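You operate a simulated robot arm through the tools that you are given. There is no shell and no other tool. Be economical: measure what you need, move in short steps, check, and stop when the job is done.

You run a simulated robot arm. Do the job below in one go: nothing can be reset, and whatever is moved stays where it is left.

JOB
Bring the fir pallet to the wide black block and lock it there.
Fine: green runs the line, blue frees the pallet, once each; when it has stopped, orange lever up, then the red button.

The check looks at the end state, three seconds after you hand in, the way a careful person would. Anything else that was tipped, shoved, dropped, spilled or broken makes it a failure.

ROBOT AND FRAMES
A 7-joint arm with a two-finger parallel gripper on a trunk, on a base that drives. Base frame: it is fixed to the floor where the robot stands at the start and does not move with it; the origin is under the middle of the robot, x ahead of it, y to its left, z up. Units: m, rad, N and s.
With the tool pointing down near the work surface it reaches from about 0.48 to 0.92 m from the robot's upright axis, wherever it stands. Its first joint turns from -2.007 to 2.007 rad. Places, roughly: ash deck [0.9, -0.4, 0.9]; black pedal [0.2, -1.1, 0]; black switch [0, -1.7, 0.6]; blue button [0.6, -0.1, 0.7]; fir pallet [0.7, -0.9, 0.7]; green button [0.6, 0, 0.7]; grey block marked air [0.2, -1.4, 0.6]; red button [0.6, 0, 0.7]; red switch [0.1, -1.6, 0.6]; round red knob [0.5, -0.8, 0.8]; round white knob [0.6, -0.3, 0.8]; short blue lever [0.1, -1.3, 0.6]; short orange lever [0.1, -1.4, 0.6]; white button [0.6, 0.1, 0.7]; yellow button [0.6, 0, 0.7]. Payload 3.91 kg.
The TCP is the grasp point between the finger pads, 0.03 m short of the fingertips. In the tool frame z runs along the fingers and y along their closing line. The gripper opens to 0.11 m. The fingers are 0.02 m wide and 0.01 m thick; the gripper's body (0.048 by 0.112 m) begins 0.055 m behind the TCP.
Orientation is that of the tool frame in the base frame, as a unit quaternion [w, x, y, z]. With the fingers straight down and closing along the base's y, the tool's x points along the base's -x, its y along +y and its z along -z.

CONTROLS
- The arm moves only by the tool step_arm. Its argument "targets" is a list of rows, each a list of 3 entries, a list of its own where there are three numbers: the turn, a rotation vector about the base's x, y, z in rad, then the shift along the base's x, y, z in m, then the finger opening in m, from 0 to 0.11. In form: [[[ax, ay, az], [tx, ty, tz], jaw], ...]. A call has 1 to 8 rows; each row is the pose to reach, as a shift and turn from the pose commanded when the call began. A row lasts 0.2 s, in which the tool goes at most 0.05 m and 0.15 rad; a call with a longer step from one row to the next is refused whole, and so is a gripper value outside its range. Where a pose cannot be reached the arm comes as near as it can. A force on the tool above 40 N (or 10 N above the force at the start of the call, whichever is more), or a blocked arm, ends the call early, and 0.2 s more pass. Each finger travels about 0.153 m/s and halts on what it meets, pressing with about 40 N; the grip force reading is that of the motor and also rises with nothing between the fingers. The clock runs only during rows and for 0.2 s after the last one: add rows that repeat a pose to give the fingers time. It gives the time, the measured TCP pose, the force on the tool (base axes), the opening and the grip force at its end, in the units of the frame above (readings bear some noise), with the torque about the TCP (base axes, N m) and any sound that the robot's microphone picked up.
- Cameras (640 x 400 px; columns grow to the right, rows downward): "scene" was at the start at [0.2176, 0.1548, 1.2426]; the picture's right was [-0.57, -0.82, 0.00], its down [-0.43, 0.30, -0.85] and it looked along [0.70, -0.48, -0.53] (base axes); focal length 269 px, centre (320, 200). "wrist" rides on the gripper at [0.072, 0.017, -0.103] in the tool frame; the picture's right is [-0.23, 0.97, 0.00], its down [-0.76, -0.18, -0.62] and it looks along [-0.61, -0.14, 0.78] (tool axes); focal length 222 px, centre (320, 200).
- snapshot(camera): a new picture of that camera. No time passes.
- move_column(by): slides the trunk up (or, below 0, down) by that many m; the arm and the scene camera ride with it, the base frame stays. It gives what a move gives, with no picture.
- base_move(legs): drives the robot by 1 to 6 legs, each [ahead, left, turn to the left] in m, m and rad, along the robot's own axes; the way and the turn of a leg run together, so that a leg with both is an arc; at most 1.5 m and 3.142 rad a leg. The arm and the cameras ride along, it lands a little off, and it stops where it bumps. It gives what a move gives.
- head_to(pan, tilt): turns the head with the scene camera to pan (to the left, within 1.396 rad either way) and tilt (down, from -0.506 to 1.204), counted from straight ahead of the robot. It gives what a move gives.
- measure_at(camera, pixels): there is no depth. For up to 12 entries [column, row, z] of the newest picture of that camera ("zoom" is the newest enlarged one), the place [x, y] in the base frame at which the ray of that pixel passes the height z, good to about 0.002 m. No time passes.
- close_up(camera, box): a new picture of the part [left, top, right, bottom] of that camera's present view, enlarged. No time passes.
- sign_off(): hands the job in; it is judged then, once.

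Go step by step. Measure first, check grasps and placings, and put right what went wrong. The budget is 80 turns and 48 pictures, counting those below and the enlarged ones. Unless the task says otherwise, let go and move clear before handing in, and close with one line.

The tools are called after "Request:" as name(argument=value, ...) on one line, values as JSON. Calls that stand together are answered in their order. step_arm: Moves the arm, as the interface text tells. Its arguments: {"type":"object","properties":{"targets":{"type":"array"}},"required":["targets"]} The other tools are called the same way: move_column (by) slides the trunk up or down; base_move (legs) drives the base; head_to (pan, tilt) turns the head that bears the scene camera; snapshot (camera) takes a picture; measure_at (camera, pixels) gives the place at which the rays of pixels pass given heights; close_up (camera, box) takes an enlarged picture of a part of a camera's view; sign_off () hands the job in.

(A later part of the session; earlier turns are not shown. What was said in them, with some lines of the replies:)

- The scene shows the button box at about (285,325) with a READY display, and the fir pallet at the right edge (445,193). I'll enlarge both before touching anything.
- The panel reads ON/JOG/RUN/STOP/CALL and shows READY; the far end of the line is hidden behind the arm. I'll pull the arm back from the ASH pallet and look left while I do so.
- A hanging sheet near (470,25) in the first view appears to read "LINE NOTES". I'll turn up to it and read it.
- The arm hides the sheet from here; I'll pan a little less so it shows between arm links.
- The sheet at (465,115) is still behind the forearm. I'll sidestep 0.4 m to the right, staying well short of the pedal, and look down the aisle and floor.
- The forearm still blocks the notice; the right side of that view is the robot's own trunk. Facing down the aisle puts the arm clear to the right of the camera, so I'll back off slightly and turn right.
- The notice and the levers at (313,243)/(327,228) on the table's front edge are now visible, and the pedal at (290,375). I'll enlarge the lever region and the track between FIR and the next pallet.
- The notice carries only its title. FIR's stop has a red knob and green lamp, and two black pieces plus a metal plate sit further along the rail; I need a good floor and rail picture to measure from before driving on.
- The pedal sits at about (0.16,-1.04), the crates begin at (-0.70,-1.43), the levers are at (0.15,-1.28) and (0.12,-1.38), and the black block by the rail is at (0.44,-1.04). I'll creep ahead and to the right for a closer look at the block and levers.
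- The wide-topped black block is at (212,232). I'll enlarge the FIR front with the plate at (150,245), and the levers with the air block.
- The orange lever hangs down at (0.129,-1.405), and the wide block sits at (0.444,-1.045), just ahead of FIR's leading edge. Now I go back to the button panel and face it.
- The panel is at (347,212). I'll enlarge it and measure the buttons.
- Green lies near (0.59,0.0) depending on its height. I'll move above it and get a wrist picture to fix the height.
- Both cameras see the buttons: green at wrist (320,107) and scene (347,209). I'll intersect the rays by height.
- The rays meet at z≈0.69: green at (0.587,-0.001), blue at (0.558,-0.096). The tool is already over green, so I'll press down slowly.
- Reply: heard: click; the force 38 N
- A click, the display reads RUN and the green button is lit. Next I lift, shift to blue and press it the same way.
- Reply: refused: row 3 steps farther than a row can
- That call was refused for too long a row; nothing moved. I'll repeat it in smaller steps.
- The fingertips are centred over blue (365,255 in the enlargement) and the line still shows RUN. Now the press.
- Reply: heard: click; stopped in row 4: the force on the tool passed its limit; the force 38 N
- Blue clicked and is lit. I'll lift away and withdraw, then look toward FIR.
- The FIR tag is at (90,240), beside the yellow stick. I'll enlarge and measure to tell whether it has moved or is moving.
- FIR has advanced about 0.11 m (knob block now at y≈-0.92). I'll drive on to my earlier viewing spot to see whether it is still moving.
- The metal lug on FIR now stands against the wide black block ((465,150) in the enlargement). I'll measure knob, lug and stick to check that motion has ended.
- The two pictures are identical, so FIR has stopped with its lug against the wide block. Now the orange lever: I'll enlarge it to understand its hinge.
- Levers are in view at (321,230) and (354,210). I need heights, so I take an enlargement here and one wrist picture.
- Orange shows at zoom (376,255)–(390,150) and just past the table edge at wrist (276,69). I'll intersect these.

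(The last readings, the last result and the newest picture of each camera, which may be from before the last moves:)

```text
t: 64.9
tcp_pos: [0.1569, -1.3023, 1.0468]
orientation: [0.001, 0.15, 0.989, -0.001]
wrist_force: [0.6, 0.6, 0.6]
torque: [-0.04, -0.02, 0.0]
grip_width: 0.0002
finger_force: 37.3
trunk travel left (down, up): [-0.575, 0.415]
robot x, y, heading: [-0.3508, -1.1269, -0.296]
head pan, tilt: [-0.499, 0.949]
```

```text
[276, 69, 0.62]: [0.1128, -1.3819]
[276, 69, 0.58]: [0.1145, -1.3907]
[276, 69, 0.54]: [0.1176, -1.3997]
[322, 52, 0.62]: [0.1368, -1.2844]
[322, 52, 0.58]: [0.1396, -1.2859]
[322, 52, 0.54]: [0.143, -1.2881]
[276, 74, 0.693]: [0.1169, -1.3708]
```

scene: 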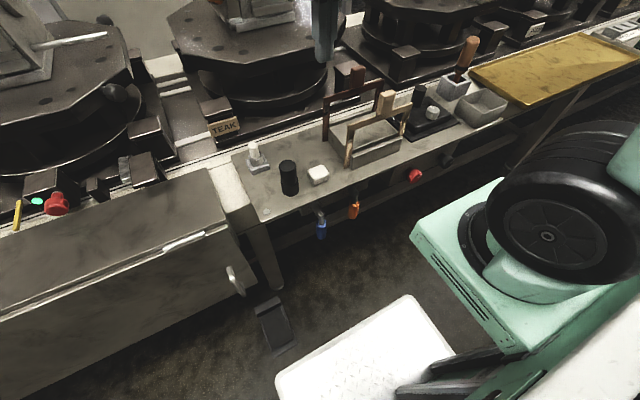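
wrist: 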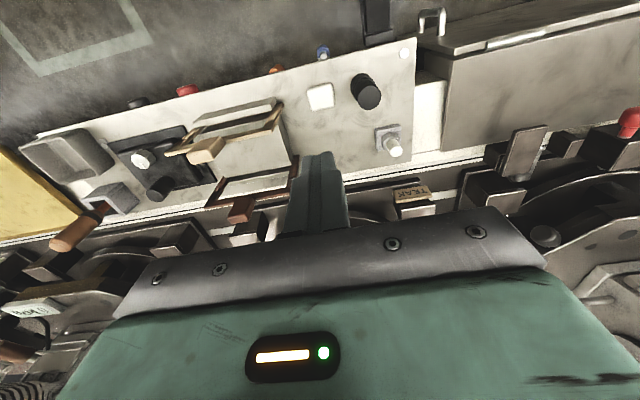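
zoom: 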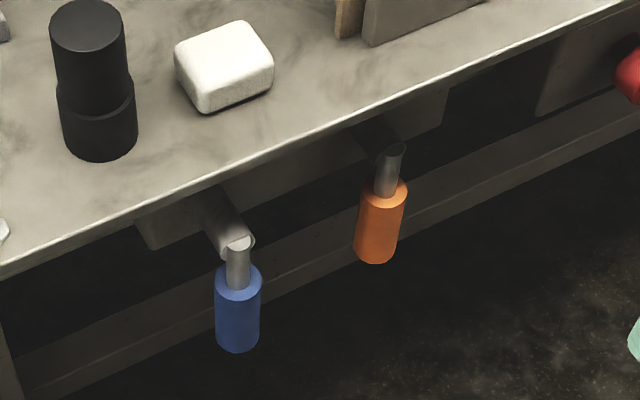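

The orange handle hangs at about (0.118,-1.392), z 0.545–0.63, roughly 1.5 cm outside the table edge (edge direction ≈ (-0.26,-0.97)). I'll back off a little for room, then tilt the fingers inward about the edge direction with jaws part-open.

Request:
base_move(legs=[[-0.12, 0.08, 0]])

Request:
step_arm(targets=[[[-0.04, -0.127, 0], [0, 0, -0.03], 0], [[-0.08, -0.254, 0], [0, 0, -0.06], 0.03], [[-0.12, -0.381, 0], [0, 0, -0.09], 0.07], [[-0.16, -0.508, 0], [0, 0, -0.12], 0.07], [[-0.2, -0.635, 0], [0, 0, -0.15], 0.07], [[-0.237, -0.764, 0], [0, 0, -0.18], 0.07], [[-0.237, -0.764, 0], [0, 0, -0.18], 0.07]])

```text
t: 66.3
tcp_pos: [0.0662, -1.1887, 1.0471]
orientation: [0.001, 0.151, 0.989, -0.001]
wrist_force: [0.0, 0.1, 0.6]
torque: [0.01, 0.01, -0.02]
grip_width: 0.0
finger_force: 38.0
trunk travel left (down, up): [-0.575, 0.415]
robot x, y, heading: [-0.4392, -1.0099, -0.306]
head pan, tilt: [-0.499, 0.949]
```

```text
t: 67.9
tcp_pos: [0.1461, -1.1671, 0.872]
orientation: [0.387, 0.138, 0.91, -0.058]
wrist_force: [0.6, 0.5, 0.2]
torque: [0.02, 0.04, -0.02]
grip_width: 0.0703
finger_force: 0.0
out of reach, approached as far as the arm can: row 4, 5, 6, 7
trunk travel left (down, up): [-0.575, 0.415]
robot x, y, heading: [-0.441, -1.0138, -0.304]
head pan, tilt: [-0.499, 0.949]
```

The tilt was reached, but the position stopped short because it is too close in for the wrist. I'll back up another 0.12 m and re-read the pose.

Request:
base_move(legs=[[-0.12, 0, 0]])

Request:
step_arm(targets=[[[0, 0, 0], [0.0, -0.03, -0.02], 0.07], [[0, 0, 0], [0, -0.06, -0.04], 0.07]])

```text
t: 69.1
tcp_pos: [0.0319, -1.132, 0.8721]
orientation: [0.387, 0.139, 0.91, -0.059]
wrist_force: [0.3, -0.5, 0.7]
torque: [0.02, -0.02, 0.03]
grip_width: 0.07
finger_force: 0.0
trunk travel left (down, up): [-0.575, 0.415]
robot x, y, heading: [-0.5534, -0.9772, -0.304]
head pan, tilt: [-0.499, 0.949]
```

```text
t: 69.7
tcp_pos: [0.0385, -1.1905, 0.834]
orientation: [0.386, 0.139, 0.91, -0.058]
wrist_force: [0.0, 0.7, -0.3]
torque: [-0.03, 0.02, -0.01]
grip_width: 0.07
finger_force: 0.1
out of reach, approached as far as the arm can: row 1, 2
trunk travel left (down, up): [-0.575, 0.415]
robot x, y, heading: [-0.5548, -0.9799, -0.304]
head pan, tilt: [-0.499, 0.949]
```

The commanded pose followed the base. I'll move sideways first, above the blue lever, then down to a spot just in front of the orange handle.

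Request:
step_arm(targets=[[[0, 0, 0], [0.0, -0.045, 0], 0.07], [[0, 0, 0], [0.0, -0.09, 0], 0.07], [[0, 0, 0], [0.005, -0.135, -0.01], 0.07], [[0, 0, 0], [0.012, -0.178, -0.03], 0.07], [[0, 0, 0], [0.012, -0.178, -0.075], 0.07], [[0, 0, 0], [0.012, -0.178, -0.12], 0.07], [[0, 0, 0], [0.012, -0.178, -0.165], 0.07], [[0, 0, 0], [0.012, -0.178, -0.188], 0.07]])

Request:
snapshot(camera="wrist")

```text
t: 71.7
tcp_pos: [0.0421, -1.4168, 0.6645]
orientation: [0.385, 0.115, 0.908, -0.122]
wrist_force: [-0.2, 0.2, 0.0]
torque: [-0.01, -0.01, -0.03]
grip_width: 0.0701
finger_force: 0.0
trunk travel left (down, up): [-0.575, 0.415]
robot x, y, heading: [-0.5573, -0.9752, -0.304]
head pan, tilt: [-0.499, 0.949]
stopped in row 8: the arm was blocked; the commanded pose is now the measured one
```

```text
9 pictures are left
```

wrist: 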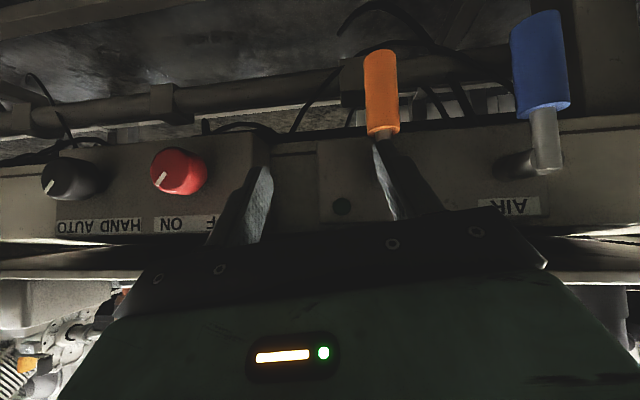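

The arm was blocked by its own limits (no force), ending turned a bit at (0.042,-1.417,0.664). The wrist picture (upside down) shows orange at (382,95), in line with the +y finger, and the switches read AUTO and ON, as they should. I'll measure the handle from here and lower the trunk to gain reach.

Request:
measure_at(camera="wrist", pixels=[[382, 95, 0.61], [382, 95, 0.59], [382, 95, 0.57], [380, 55, 0.56], [380, 55, 0.54], [382, 130, 0.63], [382, 130, 0.61], [540, 60, 0.58], [545, 165, 0.64], [387, 137, 0.65]])

Request:
move_column(by=-0.07)

```text
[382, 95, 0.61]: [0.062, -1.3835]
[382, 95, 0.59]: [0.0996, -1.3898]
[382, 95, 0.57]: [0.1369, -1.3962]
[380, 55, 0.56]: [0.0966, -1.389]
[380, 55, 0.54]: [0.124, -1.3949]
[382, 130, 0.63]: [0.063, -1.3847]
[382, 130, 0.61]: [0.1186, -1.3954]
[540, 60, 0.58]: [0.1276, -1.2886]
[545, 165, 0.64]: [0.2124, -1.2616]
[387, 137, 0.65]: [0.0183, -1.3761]
```

```text
t: 72.8
tcp_pos: [0.0425, -1.4173, 0.5953]
orientation: [0.385, 0.115, 0.908, -0.121]
wrist_force: [-0.4, -0.6, 0.6]
torque: [0.0, 0.01, -0.05]
grip_width: 0.0699
finger_force: 0.1
trunk travel left (down, up): [-0.505, 0.485]
robot x, y, heading: [-0.5551, -0.9779, -0.3]
head pan, tilt: [-0.499, 0.949]
```

Handle confirmed at (0.117,-1.393), z 0.545–0.61. I'll undo the twist and sidestep to centre the fork, then advance onto the handle without closing.

Request:
step_arm(targets=[[[0.068, -0.01, 0.004], [0.0, 0.03, 0.02], 0.07], [[0.135, -0.021, 0.007], [0.015, 0.039, 0.034], 0.07], [[0.135, -0.021, 0.007], [0.027, 0.039, 0.034], 0.07], [[0.135, -0.021, 0.007], [0.045, 0.033, 0.015], 0.07], [[0.135, -0.021, 0.007], [0.0695, 0.026, -0.011], 0.07], [[0.135, -0.021, 0.007], [0.0695, 0.026, -0.011], 0.07]])

Request:
snapshot(camera="wrist")

```text
t: 74.2
tcp_pos: [0.114, -1.3884, 0.5811]
orientation: [0.386, 0.141, 0.91, -0.054]
wrist_force: [-0.6, 0.8, -0.4]
torque: [0.05, 0.02, 0.0]
grip_width: 0.07
finger_force: 0.1
trunk travel left (down, up): [-0.505, 0.485]
robot x, y, heading: [-0.5543, -0.9782, -0.303]
head pan, tilt: [-0.499, 0.949]
```

```text
8 pictures are left
```

wrist: 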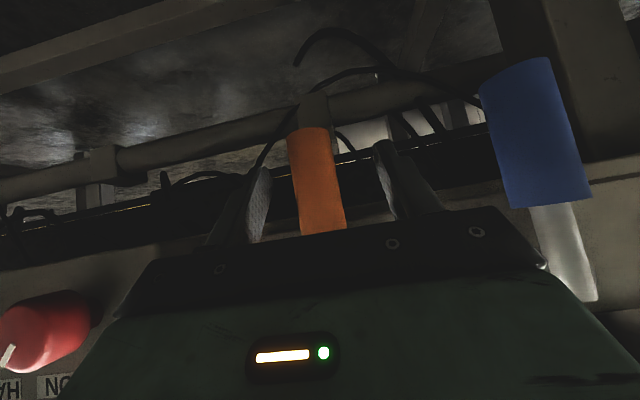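

The orange handle stands between the open fingers at (315,180). I'll close on it.

Request:
step_arm(targets=[[[0, 0, 0], [0, 0, 0], 0.05], [[0, 0, 0], [0, 0, 0], 0.03], [[0, 0, 0], [0, 0, 0], 0.015], [[0, 0, 0], [0, 0, 0], 0.015]])

```text
t: 75.2
tcp_pos: [0.1131, -1.3912, 0.581]
orientation: [0.385, 0.142, 0.91, -0.055]
wrist_force: [-7.3, -19.9, -0.7]
torque: [-0.97, 0.41, -0.21]
grip_width: 0.0277
finger_force: 44.4
trunk travel left (down, up): [-0.505, 0.485]
robot x, y, heading: [-0.5611, -0.9767, -0.304]
head pan, tilt: [-0.499, 0.949]
```

Gripped, opening 0.028, with about 20 N sideways: the handle is stiff along the edge, which hints at a hinge parallel to the edge. I'll ease the side load and try pulling outward a little.

Request:
step_arm(targets=[[[0, 0, 0], [-0.001, -0.003, 0], 0.015], [[0, 0, 0], [-0.006, -0.0015, 0.0], 0.015], [[0, 0, 0], [-0.012, 0.0005, 0.001], 0.015], [[0, 0, 0], [-0.02, 0.003, 0.002], 0.015]])

```text
t: 76.2
tcp_pos: [0.0942, -1.3861, 0.5859]
orientation: [0.389, 0.14, 0.909, -0.054]
wrist_force: [21.2, -16.7, 17.3]
torque: [-0.75, 0.37, 0.01]
grip_width: 0.0276
finger_force: 45.1
trunk travel left (down, up): [-0.505, 0.485]
robot x, y, heading: [-0.554, -0.9769, -0.304]
head pan, tilt: [-0.499, 0.949]
```

The handle came outward about 2 cm and rises as it comes: it swings out and up about an edge-parallel axis. I'll follow that arc (radius ≈5.5 cm).

Request:
step_arm(targets=[[[0, 0, 0], [-0.005, 0.0015, 0.004], 0.015], [[0, 0, 0], [-0.0105, 0.003, 0.0075], 0.015], [[0, 0, 0], [-0.02, 0.006, 0.016], 0.015], [[0, 0, 0], [-0.028, 0.0085, 0.027], 0.015]])

```text
t: 77.2
tcp_pos: [0.0636, -1.3756, 0.6063]
orientation: [0.381, 0.143, 0.912, -0.052]
wrist_force: [3.8, -6.3, -17.4]
torque: [0.3, 1.51, -0.02]
grip_width: 0.0273
finger_force: 44.8
trunk travel left (down, up): [-0.505, 0.485]
robot x, y, heading: [-0.5584, -0.9754, -0.302]
head pan, tilt: [-0.499, 0.949]
```

Now s≈0.052 m out and 0.025 up, which fits a radius of about 6.7 cm with the hinge near z 0.648. I'll continue along that arc.

Request:
step_arm(targets=[[[0, 0, 0], [-0.006, 0.002, 0.002], 0.015], [[0, 0, 0], [-0.0102, 0.0032, 0.0076], 0.015], [[0, 0, 0], [-0.0149, 0.0046, 0.02], 0.015], [[0, 0, 0], [-0.017, 0.0053, 0.033], 0.015]])

```text
t: 78.2
tcp_pos: [0.0479, -1.3712, 0.6462]
orientation: [0.388, 0.139, 0.91, -0.053]
wrist_force: [-0.4, 0.0, -0.8]
torque: [0.0, -0.03, -0.02]
grip_width: 0.0148
finger_force: 0.1
trunk travel left (down, up): [-0.505, 0.485]
robot x, y, heading: [-0.5566, -0.9812, -0.303]
head pan, tilt: [-0.499, 0.949]
```

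The grip came off (opening 0.0148, no force). I'll look where the lever is.

Request:
snapshot(camera="wrist")

```text
7 pictures are left
```

wrist: 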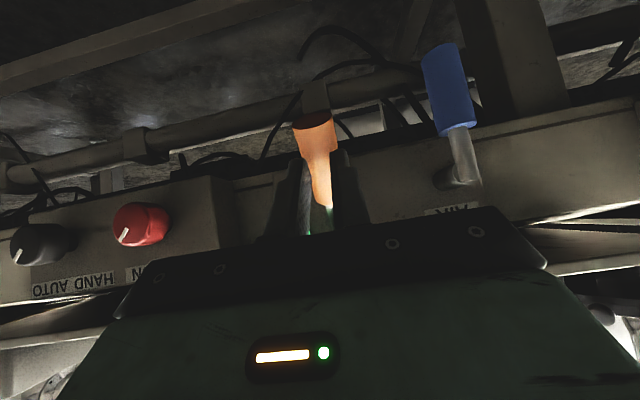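

The lever stayed part-way: its end face shows at (315,120), pointing outward and down toward the camera, so the fingers slid off its end. I'll measure that end to get the angle.

Request:
measure_at(camera="wrist", pixels=[[315, 121, 0.56], [315, 121, 0.58], [315, 121, 0.6], [315, 121, 0.62], [315, 121, 0.64], [320, 195, 0.66], [320, 195, 0.64], [320, 195, 0.62], [320, 195, 0.6]])

```text
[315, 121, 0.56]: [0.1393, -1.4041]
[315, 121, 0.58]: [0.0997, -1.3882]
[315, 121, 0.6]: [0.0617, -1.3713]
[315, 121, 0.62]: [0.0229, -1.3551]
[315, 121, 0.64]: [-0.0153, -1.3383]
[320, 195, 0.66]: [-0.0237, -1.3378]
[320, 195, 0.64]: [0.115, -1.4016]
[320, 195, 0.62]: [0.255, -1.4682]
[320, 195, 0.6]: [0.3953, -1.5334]
```

By length the lever now stands at about 75° from hanging – nearly horizontal, end at z≈0.62. I'll open, lower the pads round the handle and grip again.

Request:
step_arm(targets=[[[0, 0, 0], [0, 0, 0], 0.05], [[0, 0, 0], [0, 0, 0], 0.07], [[0, 0, 0], [0, 0, -0.01], 0.07], [[0, 0, 0], [0, 0, -0.022], 0.07], [[0, 0, 0], [-0.001, -0.002, -0.022], 0.04], [[0, 0, 0], [-0.001, -0.002, -0.022], 0.015], [[0, 0, 0], [-0.001, -0.002, -0.022], 0.015]])

```text
t: 79.8
tcp_pos: [0.0473, -1.3702, 0.621]
orientation: [0.387, 0.14, 0.91, -0.051]
wrist_force: [8.8, 14.7, 0.1]
torque: [0.61, -0.17, 0.28]
grip_width: 0.0275
finger_force: 44.8
trunk travel left (down, up): [-0.505, 0.485]
robot x, y, heading: [-0.5576, -0.9807, -0.3]
head pan, tilt: [-0.499, 0.949]
```

Regripped on the handle (0.0275). Now upward along the arc, in small steps.

Request:
step_arm(targets=[[[0, 0, 0], [0.0, 0.002, 0.008], 0.015], [[0, 0, 0], [-0.001, 0.002, 0.016], 0.015], [[0, 0, 0], [-0.0015, 0.002, 0.024], 0.015], [[0, 0, 0], [-0.0015, 0.002, 0.032], 0.015], [[0, 0, 0], [0.0, 0.0015, 0.039], 0.015], [[0, 0, 0], [0.0015, 0.001, 0.046], 0.015]])

```text
t: 81.2
tcp_pos: [0.0483, -1.3707, 0.6665]
orientation: [0.386, 0.14, 0.91, -0.052]
wrist_force: [2.4, 23.3, -11.9]
torque: [0.99, 1.32, 0.34]
grip_width: 0.0247
finger_force: 45.1
trunk travel left (down, up): [-0.505, 0.485]
robot x, y, heading: [-0.5567, -0.9736, -0.3]
head pan, tilt: [-0.499, 0.949]
```

Reached z 0.667 with opening 0.0247, so the pads may be off-centre. I'll check with one picture.

Request:
snapshot(camera="wrist")

```text
6 pictures are left
```

wrist: 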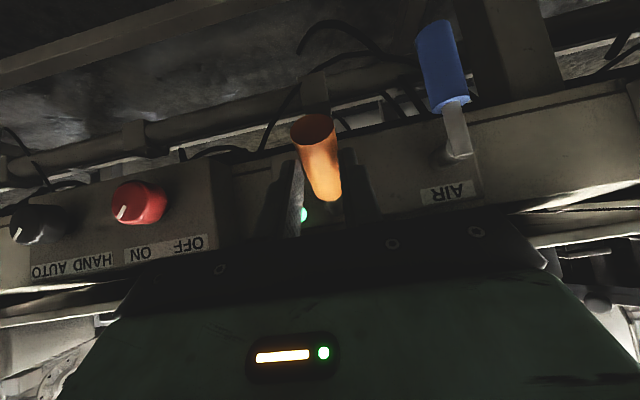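

A green lamp on the air box at (303,213) is now lit (it was dark before). I'll measure the handle end to see the lever's angle.

Request:
measure_at(camera="wrist", pixels=[[313, 128, 0.6], [313, 128, 0.61], [313, 128, 0.62], [313, 128, 0.63], [313, 128, 0.64], [313, 128, 0.65], [330, 195, 0.645], [303, 213, 0.645]])

```text
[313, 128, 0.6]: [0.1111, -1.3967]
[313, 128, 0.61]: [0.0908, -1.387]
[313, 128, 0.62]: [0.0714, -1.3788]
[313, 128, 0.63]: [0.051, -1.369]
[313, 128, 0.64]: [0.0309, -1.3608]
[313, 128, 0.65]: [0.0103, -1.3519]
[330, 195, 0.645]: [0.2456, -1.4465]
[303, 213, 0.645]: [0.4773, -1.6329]
```

The handle end is now at about z 0.64 and 0.09 out: the lever is horizontal and the pads have ridden up off it. I'll regrip centred and lift once more to find its end stop.

Request:
step_arm(targets=[[[0, 0, 0], [0, 0, 0], 0.05], [[0, 0, 0], [0.001, 0.003, -0.01], 0.06], [[0, 0, 0], [0.001, 0.003, -0.022], 0.06], [[0, 0, 0], [0.001, 0.003, -0.022], 0.03], [[0, 0, 0], [0.001, 0.003, -0.022], 0.015], [[0, 0, 0], [0.001, 0.003, -0.014], 0.015], [[0, 0, 0], [0.001, 0.003, -0.006], 0.015], [[0, 0, 0], [0.002, 0.003, 0.0], 0.015]])

```text
t: 83.0
tcp_pos: [0.0472, -1.3711, 0.6661]
orientation: [0.384, 0.143, 0.911, -0.054]
wrist_force: [-14.5, -9.3, -15.3]
torque: [0.44, 1.56, -0.51]
grip_width: 0.0276
finger_force: 44.9
trunk travel left (down, up): [-0.505, 0.485]
robot x, y, heading: [-0.5566, -0.9758, -0.3]
head pan, tilt: [-0.499, 0.949]
```

The grip held this time and the lever has risen past horizontal. Continuing along the arc, inward and up.

Request:
step_arm(targets=[[[0, 0, 0], [-0.002, 0.0, 0.006], 0.015], [[0, 0, 0], [0.001, -0.001, 0.012], 0.015], [[0, 0, 0], [0.004, -0.002, 0.017], 0.015], [[0, 0, 0], [0.008, -0.003, 0.022], 0.015]])

Request:
close_up(camera="scene", box=[330, 60, 530, 200])

```text
t: 84.0
tcp_pos: [0.0571, -1.3734, 0.6912]
orientation: [0.387, 0.14, 0.91, -0.053]
wrist_force: [-20.9, -6.2, -3.7]
torque: [0.0, 1.14, -0.1]
grip_width: 0.0163
finger_force: 45.2
trunk travel left (down, up): [-0.505, 0.485]
robot x, y, heading: [-0.5596, -0.9794, -0.305]
head pan, tilt: [-0.499, 0.949]
```

```text
2.86 times, centred on (430, 130) of scene
```

zoom: 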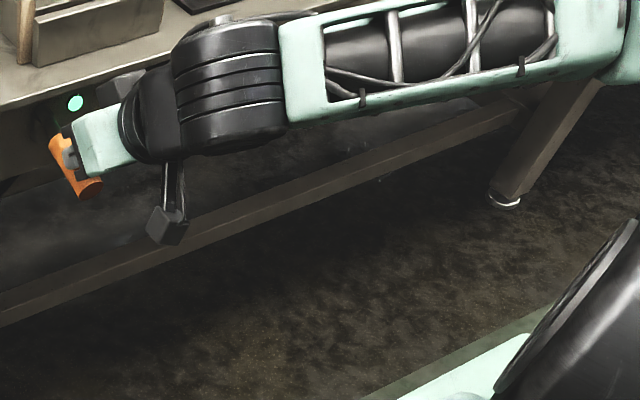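

Pads again rode off the top (0.0163); the handle shows at zoom (55,145)–(92,190), pointing outward. I'll measure its end to judge the stop angle.

Request:
measure_at(camera="zoom", pixels=[[90, 190, 0.59], [90, 190, 0.61], [90, 190, 0.63], [90, 190, 0.65], [90, 190, 0.67], [58, 143, 0.63], [58, 143, 0.65], [58, 143, 0.67]])

```text
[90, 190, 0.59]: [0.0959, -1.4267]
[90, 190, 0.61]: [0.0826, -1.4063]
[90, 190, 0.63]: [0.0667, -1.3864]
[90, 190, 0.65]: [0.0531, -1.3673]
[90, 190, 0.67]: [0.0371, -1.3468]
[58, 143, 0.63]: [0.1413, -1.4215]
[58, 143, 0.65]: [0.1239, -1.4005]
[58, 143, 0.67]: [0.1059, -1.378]
```

The estimates are ambiguous with the hand in the way. I'll open and back off along the tool axis, then look.

Request:
step_arm(targets=[[[0, 0, 0], [0, 0, 0], 0.04], [[0, 0, 0], [0, 0, 0], 0.07], [[0, 0, 0], [-0.02, 0.006, 0.02], 0.07], [[0, 0, 0], [-0.045, 0.014, 0.045], 0.07], [[0, 0, 0], [-0.07, 0.022, 0.06], 0.07]])

Request:
close_up(camera="scene", box=[290, 100, 410, 200])

```text
t: 85.2
tcp_pos: [-0.0066, -1.3533, 0.7489]
orientation: [0.386, 0.141, 0.91, -0.053]
wrist_force: [0.5, 0.7, 0.5]
torque: [0.0, -0.03, 0.0]
grip_width: 0.07
finger_force: 0.1
out of reach, approached as far as the arm can: row 5
trunk travel left (down, up): [-0.505, 0.485]
robot x, y, heading: [-0.5548, -0.9774, -0.299]
head pan, tilt: [-0.499, 0.949]
```

```text
4.00 times, centred on (350, 150) of scene
```

zoom: 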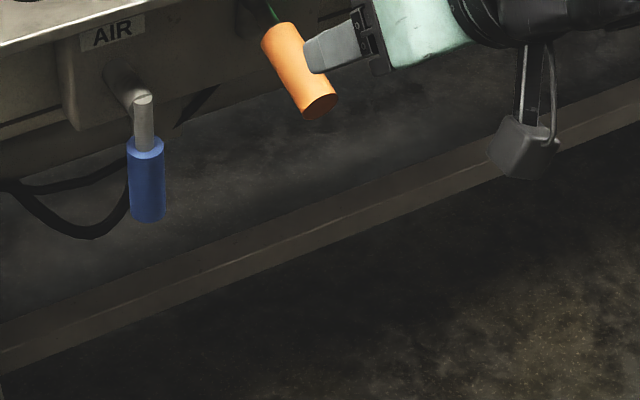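

The handle now projects outward about 55° from hanging, and it resisted beyond that each time, so this may be its upper stop. To be sure I'll grip it properly mid-handle and push along its arc, watching the force.

Request:
step_arm(targets=[[[0, 0, 0], [0.015, -0.005, -0.04], 0.07], [[0, 0, 0], [0.028, -0.009, -0.085], 0.07], [[0, 0, 0], [0.045, -0.014, -0.11], 0.07], [[0, 0, 0], [0.06, -0.018, -0.124], 0.07], [[0, 0, 0], [0.075, -0.022, -0.137], 0.07], [[0, 0, 0], [0.075, -0.022, -0.137], 0.045], [[0, 0, 0], [0.075, -0.022, -0.137], 0.02], [[0, 0, 0], [0.075, -0.022, -0.137], 0.015]])

Request:
step_arm(targets=[[[0, 0, 0], [-0.002, 0.0006, 0.003], 0.015], [[0, 0, 0], [-0.004, 0.0012, 0.006], 0.015], [[0, 0, 0], [-0.006, 0.0018, 0.009], 0.015]])

Request:
snapshot(camera="wrist")

```text
t: 87.0
tcp_pos: [0.0674, -1.3753, 0.6103]
orientation: [0.386, 0.141, 0.91, -0.053]
wrist_force: [-5.8, 0.8, -4.5]
torque: [0.06, -0.16, -0.06]
grip_width: 0.0153
finger_force: 0.5
trunk travel left (down, up): [-0.505, 0.485]
robot x, y, heading: [-0.5558, -0.9756, -0.305]
head pan, tilt: [-0.499, 0.949]
```

```text
t: 87.8
tcp_pos: [0.0606, -1.3722, 0.6191]
orientation: [0.384, 0.142, 0.911, -0.053]
wrist_force: [-6.3, -3.3, -12.4]
torque: [-0.04, -0.15, 0.11]
grip_width: 0.0186
finger_force: 3.7
trunk travel left (down, up): [-0.505, 0.485]
robot x, y, heading: [-0.5563, -0.9778, -0.301]
head pan, tilt: [-0.499, 0.949]
```

```text
3 pictures are left
```

wrist: 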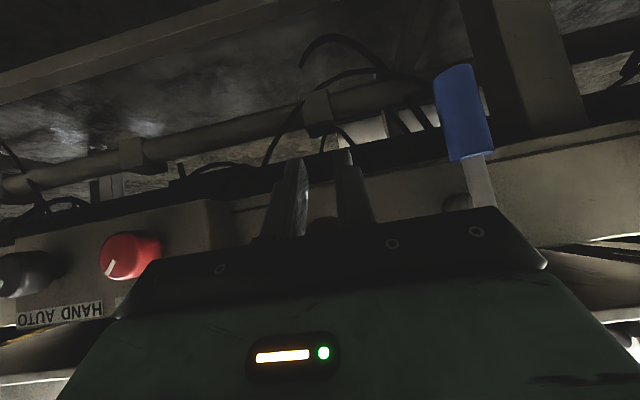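

The handle isn't visible below the hand, so it is higher than I reckoned and the fingers are now under it (−12 N). I'll re-measure it from the last enlargement.

Request:
measure_at(camera="zoom", pixels=[[281, 32, 0.63], [281, 32, 0.65], [281, 32, 0.67], [281, 32, 0.69], [320, 105, 0.61], [320, 105, 0.63], [320, 105, 0.65], [320, 105, 0.67], [147, 210, 0.55], [143, 98, 0.64], [143, 98, 0.66]])

```text
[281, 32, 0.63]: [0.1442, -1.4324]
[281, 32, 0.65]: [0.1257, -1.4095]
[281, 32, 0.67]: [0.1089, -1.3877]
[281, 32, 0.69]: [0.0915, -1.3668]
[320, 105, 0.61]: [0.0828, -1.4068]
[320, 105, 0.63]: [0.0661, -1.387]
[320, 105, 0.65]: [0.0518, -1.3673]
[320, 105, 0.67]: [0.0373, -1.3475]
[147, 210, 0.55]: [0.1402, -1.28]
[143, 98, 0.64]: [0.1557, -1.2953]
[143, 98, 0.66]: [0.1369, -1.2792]
```

The numbers put the handle within about 15–25° of horizontal. Since my fingers are now beneath it, I'll simply push upward and see whether it gives or meets a firm stop.

Request:
step_arm(targets=[[[0, 0, 0], [0, 0, 0.006], 0.0], [[0, 0, 0], [0, 0, 0.012], 0.0], [[0, 0, 0], [0, 0, 0.018], 0.0], [[0, 0, 0], [0, 0, 0.024], 0.0], [[0, 0, 0], [0, 0, 0.03], 0.0]])

```text
t: 88.4
tcp_pos: [0.0598, -1.3732, 0.6238]
orientation: [0.38, 0.142, 0.913, -0.053]
wrist_force: [12.5, -2.6, -20.2]
torque: [-0.42, -0.36, 0.38]
grip_width: 0.0256
finger_force: 44.4
trunk travel left (down, up): [-0.505, 0.485]
robot x, y, heading: [-0.5587, -0.9777, -0.303]
head pan, tilt: [-0.499, 0.949]
stopped in row 2: the force on the tool passed its limit (the readings are from after the stop); the commanded pose is now the measured one
```

The push met a firm stop (over 40 N after 5 mm), so the lever is at its upper limit and the lamp is lit. I'll release and withdraw, out and up.

Request:
step_arm(targets=[[[0, 0, 0], [0, 0, -0.003], 0.04], [[0, 0, 0], [0, 0, -0.003], 0.07], [[0, 0, 0], [-0.02, 0.006, 0.02], 0.08], [[0, 0, 0], [-0.04, 0.012, 0.04], 0.08], [[0, 0, 0], [-0.05, 0.02, 0.075], 0.08], [[0, 0, 0], [-0.05, 0.035, 0.12], 0.08], [[0, 0, 0], [-0.04, 0.06, 0.16], 0.08], [[0, 0, 0], [-0.03, 0.09, 0.195], 0.08]])

Request:
step_arm(targets=[[[0, 0, 0], [0, 0.03, 0.03], 0.05], [[0, 0, 0], [0, 0.06, 0.06], 0.0], [[0, 0, 0], [0, 0.09, 0.1], 0.0]])

Request:
snapshot(camera="scene")

```text
t: 90.2
tcp_pos: [0.0311, -1.2821, 0.8226]
orientation: [0.381, 0.143, 0.912, -0.053]
wrist_force: [-0.9, -0.2, 0.7]
torque: [-0.03, 0.0, 0.02]
grip_width: 0.0801
finger_force: 0.0
trunk travel left (down, up): [-0.505, 0.485]
robot x, y, heading: [-0.5542, -0.9768, -0.303]
head pan, tilt: [-0.499, 0.949]
```

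```text
t: 91.0
tcp_pos: [0.0316, -1.1943, 0.9221]
orientation: [0.382, 0.143, 0.912, -0.052]
wrist_force: [0.9, -0.6, -0.5]
torque: [-0.02, 0.02, 0.02]
grip_width: 0.0
finger_force: 37.8
trunk travel left (down, up): [-0.505, 0.485]
robot x, y, heading: [-0.5557, -0.9773, -0.299]
head pan, tilt: [-0.499, 0.949]
```

```text
2 pictures are left
```

scene: 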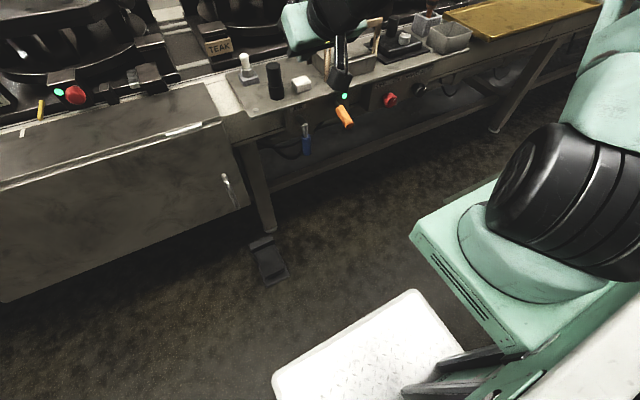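

The lever stays raised, the lamp at (343,97) is green, and FIR is still against the wide block. Now I'll straighten the tool, restore the trunk, and drive back to the panel for STOP.

Request:
step_arm(targets=[[[0.04, 0.127, 0], [0, 0, 0.0], 0], [[0.08, 0.254, 0], [0, 0, 0.0], 0], [[0.12, 0.381, 0], [0, 0, 0.0], 0], [[0.16, 0.508, 0], [0, 0, 0.0], 0], [[0.2, 0.635, 0], [0, 0, 0.0], 0], [[0.237, 0.764, 0], [0, 0, 0.0], 0], [[0.237, 0.764, 0], [0, 0, 0.03], 0]])

Request:
move_column(by=0.07)

Request:
base_move(legs=[[0, 0, 0.301], [0, 0.98, 0], [0.53, 0, 0]])

```text
t: 92.6
tcp_pos: [0.0287, -1.1916, 0.9526]
orientation: [-0.005, 0.155, 0.988, 0.004]
wrist_force: [-0.5, 0.2, 0.8]
torque: [0.03, -0.01, -0.01]
grip_width: 0.0
finger_force: 37.6
trunk travel left (down, up): [-0.505, 0.485]
robot x, y, heading: [-0.5593, -0.9801, -0.305]
head pan, tilt: [-0.499, 0.949]
```

```text
t: 93.7
tcp_pos: [0.0285, -1.192, 1.0233]
orientation: [-0.004, 0.156, 0.988, 0.004]
wrist_force: [0.8, 0.4, -0.3]
torque: [0.02, -0.01, 0.0]
grip_width: 0.0
finger_force: 37.7
trunk travel left (down, up): [-0.575, 0.415]
robot x, y, heading: [-0.5594, -0.976, -0.303]
head pan, tilt: [-0.499, 0.949]
```

```text
t: 102.3
tcp_pos: [0.5823, -0.0366, 1.0237]
orientation: [-0.004, 0.006, 1.0, 0.004]
wrist_force: [-0.3, -0.4, 0.3]
torque: [0.01, 0.01, 0.02]
grip_width: 0.0
finger_force: 37.8
trunk travel left (down, up): [-0.575, 0.415]
robot x, y, heading: [-0.0395, -0.0059, 0.001]
head pan, tilt: [-0.499, 0.949]
```

The tool is at (0.582,-0.037,1.024); red is the midpoint of green and blue, (0.5725,-0.048). I'll come down to just above it and check with one picture.

Request:
step_arm(targets=[[[0, 0, 0], [-0.005, -0.006, -0.045], 0], [[0, 0, 0], [-0.0097, -0.0113, -0.09], 0], [[0, 0, 0], [-0.0097, -0.0113, -0.135], 0], [[0, 0, 0], [-0.0097, -0.0113, -0.18], 0], [[0, 0, 0], [-0.0097, -0.0113, -0.225], 0], [[0, 0, 0], [-0.0097, -0.0113, -0.265], 0], [[0, 0, 0], [-0.0097, -0.0113, -0.288], 0]])

Request:
head_to(pan=-0.5, tilt=0.8)

Request:
snapshot(camera="scene")

```text
t: 103.9
tcp_pos: [0.5716, -0.0489, 0.7354]
orientation: [-0.004, 0.006, 1.0, 0.004]
wrist_force: [0.3, -0.6, 0.7]
torque: [0.02, -0.04, -0.07]
grip_width: 0.0003
finger_force: 37.5
trunk travel left (down, up): [-0.575, 0.415]
robot x, y, heading: [-0.0376, -0.0074, 0.003]
head pan, tilt: [-0.499, 0.949]
```

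```text
t: 104.6
tcp_pos: [0.5697, -0.0505, 0.7352]
orientation: [-0.005, 0.004, 1.0, 0.004]
wrist_force: [0.1, 0.2, -0.1]
torque: [-0.05, 0.0, 0.02]
grip_width: 0.0002
finger_force: 37.7
trunk travel left (down, up): [-0.575, 0.415]
robot x, y, heading: [-0.0393, -0.0093, 0.002]
head pan, tilt: [-0.499, 0.799]
```

```text
1 pictures are left
```

scene: 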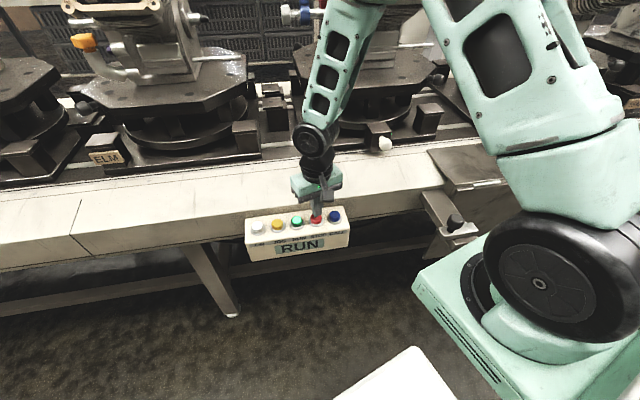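

The fingertips are over the red button (316,218) and the display still reads RUN. Pressing now.

Request:
step_arm(targets=[[[0, 0, 0], [0.001, 0.001, -0.012], 0], [[0, 0, 0], [0.001, 0.001, -0.018], 0], [[0, 0, 0], [0.001, 0.001, -0.022], 0], [[0, 0, 0], [0.001, 0.001, -0.024], 0]])

```text
t: 105.6
tcp_pos: [0.571, -0.0468, 0.7155]
orientation: [-0.004, 0.004, 1.0, 0.002]
wrist_force: [-8.7, -2.8, 34.7]
torque: [-0.04, 0.2, -0.07]
grip_width: 0.0002
finger_force: 37.8
trunk travel left (down, up): [-0.575, 0.415]
robot x, y, heading: [-0.0393, -0.0096, 0.004]
head pan, tilt: [-0.499, 0.799]
heard: click
stopped in row 4: the force on the tool passed its limit (the readings are from after the stop); the commanded pose is now the measured one
```

A click was heard. I'll lift clear and use the last picture to confirm the panel state.

Request:
step_arm(targets=[[[0, 0, 0], [0, 0, 0.045], 0], [[0, 0, 0], [0, 0, 0.09], 0], [[0, 0, 0], [-0.01, 0, 0.135], 0], [[0, 0, 0], [-0.02, 0, 0.18], 0], [[0, 0, 0], [-0.03, 0, 0.225], 0], [[0, 0, 0], [-0.04, 0, 0.27], 0]])

Request:
snapshot(camera="scene")

```text
t: 107.0
tcp_pos: [0.531, -0.0488, 0.9849]
orientation: [-0.006, 0.004, 1.0, 0.003]
wrist_force: [0.3, 0.8, -0.4]
torque: [0.01, 0.04, -0.01]
grip_width: 0.0
finger_force: 37.7
trunk travel left (down, up): [-0.575, 0.415]
robot x, y, heading: [-0.0425, -0.0068, -0.0]
head pan, tilt: [-0.499, 0.799]
```

```text
0 pictures are left
```

scene: 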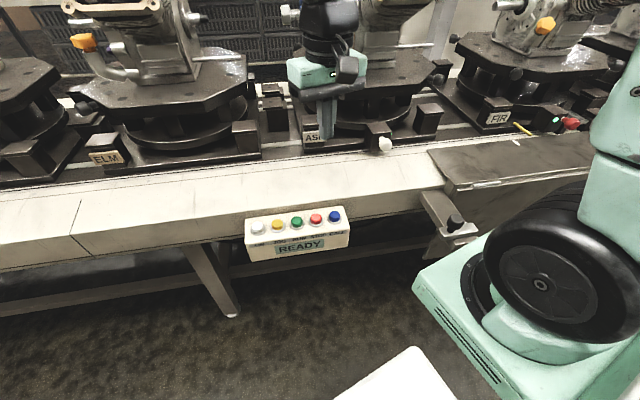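

The display is back to READY, so the line has stopped; FIR is still at its place and the arm is clear. Handing in.

Request:
sign_off()

```text
The job is handed in.
```

The fir pallet is stopped against the wide black block with the orange lever raised to its stop and its lamp green; the line is stopped and the panel reads READY. I took the green lamp as the sign that it is locked and did not test the lock itself.
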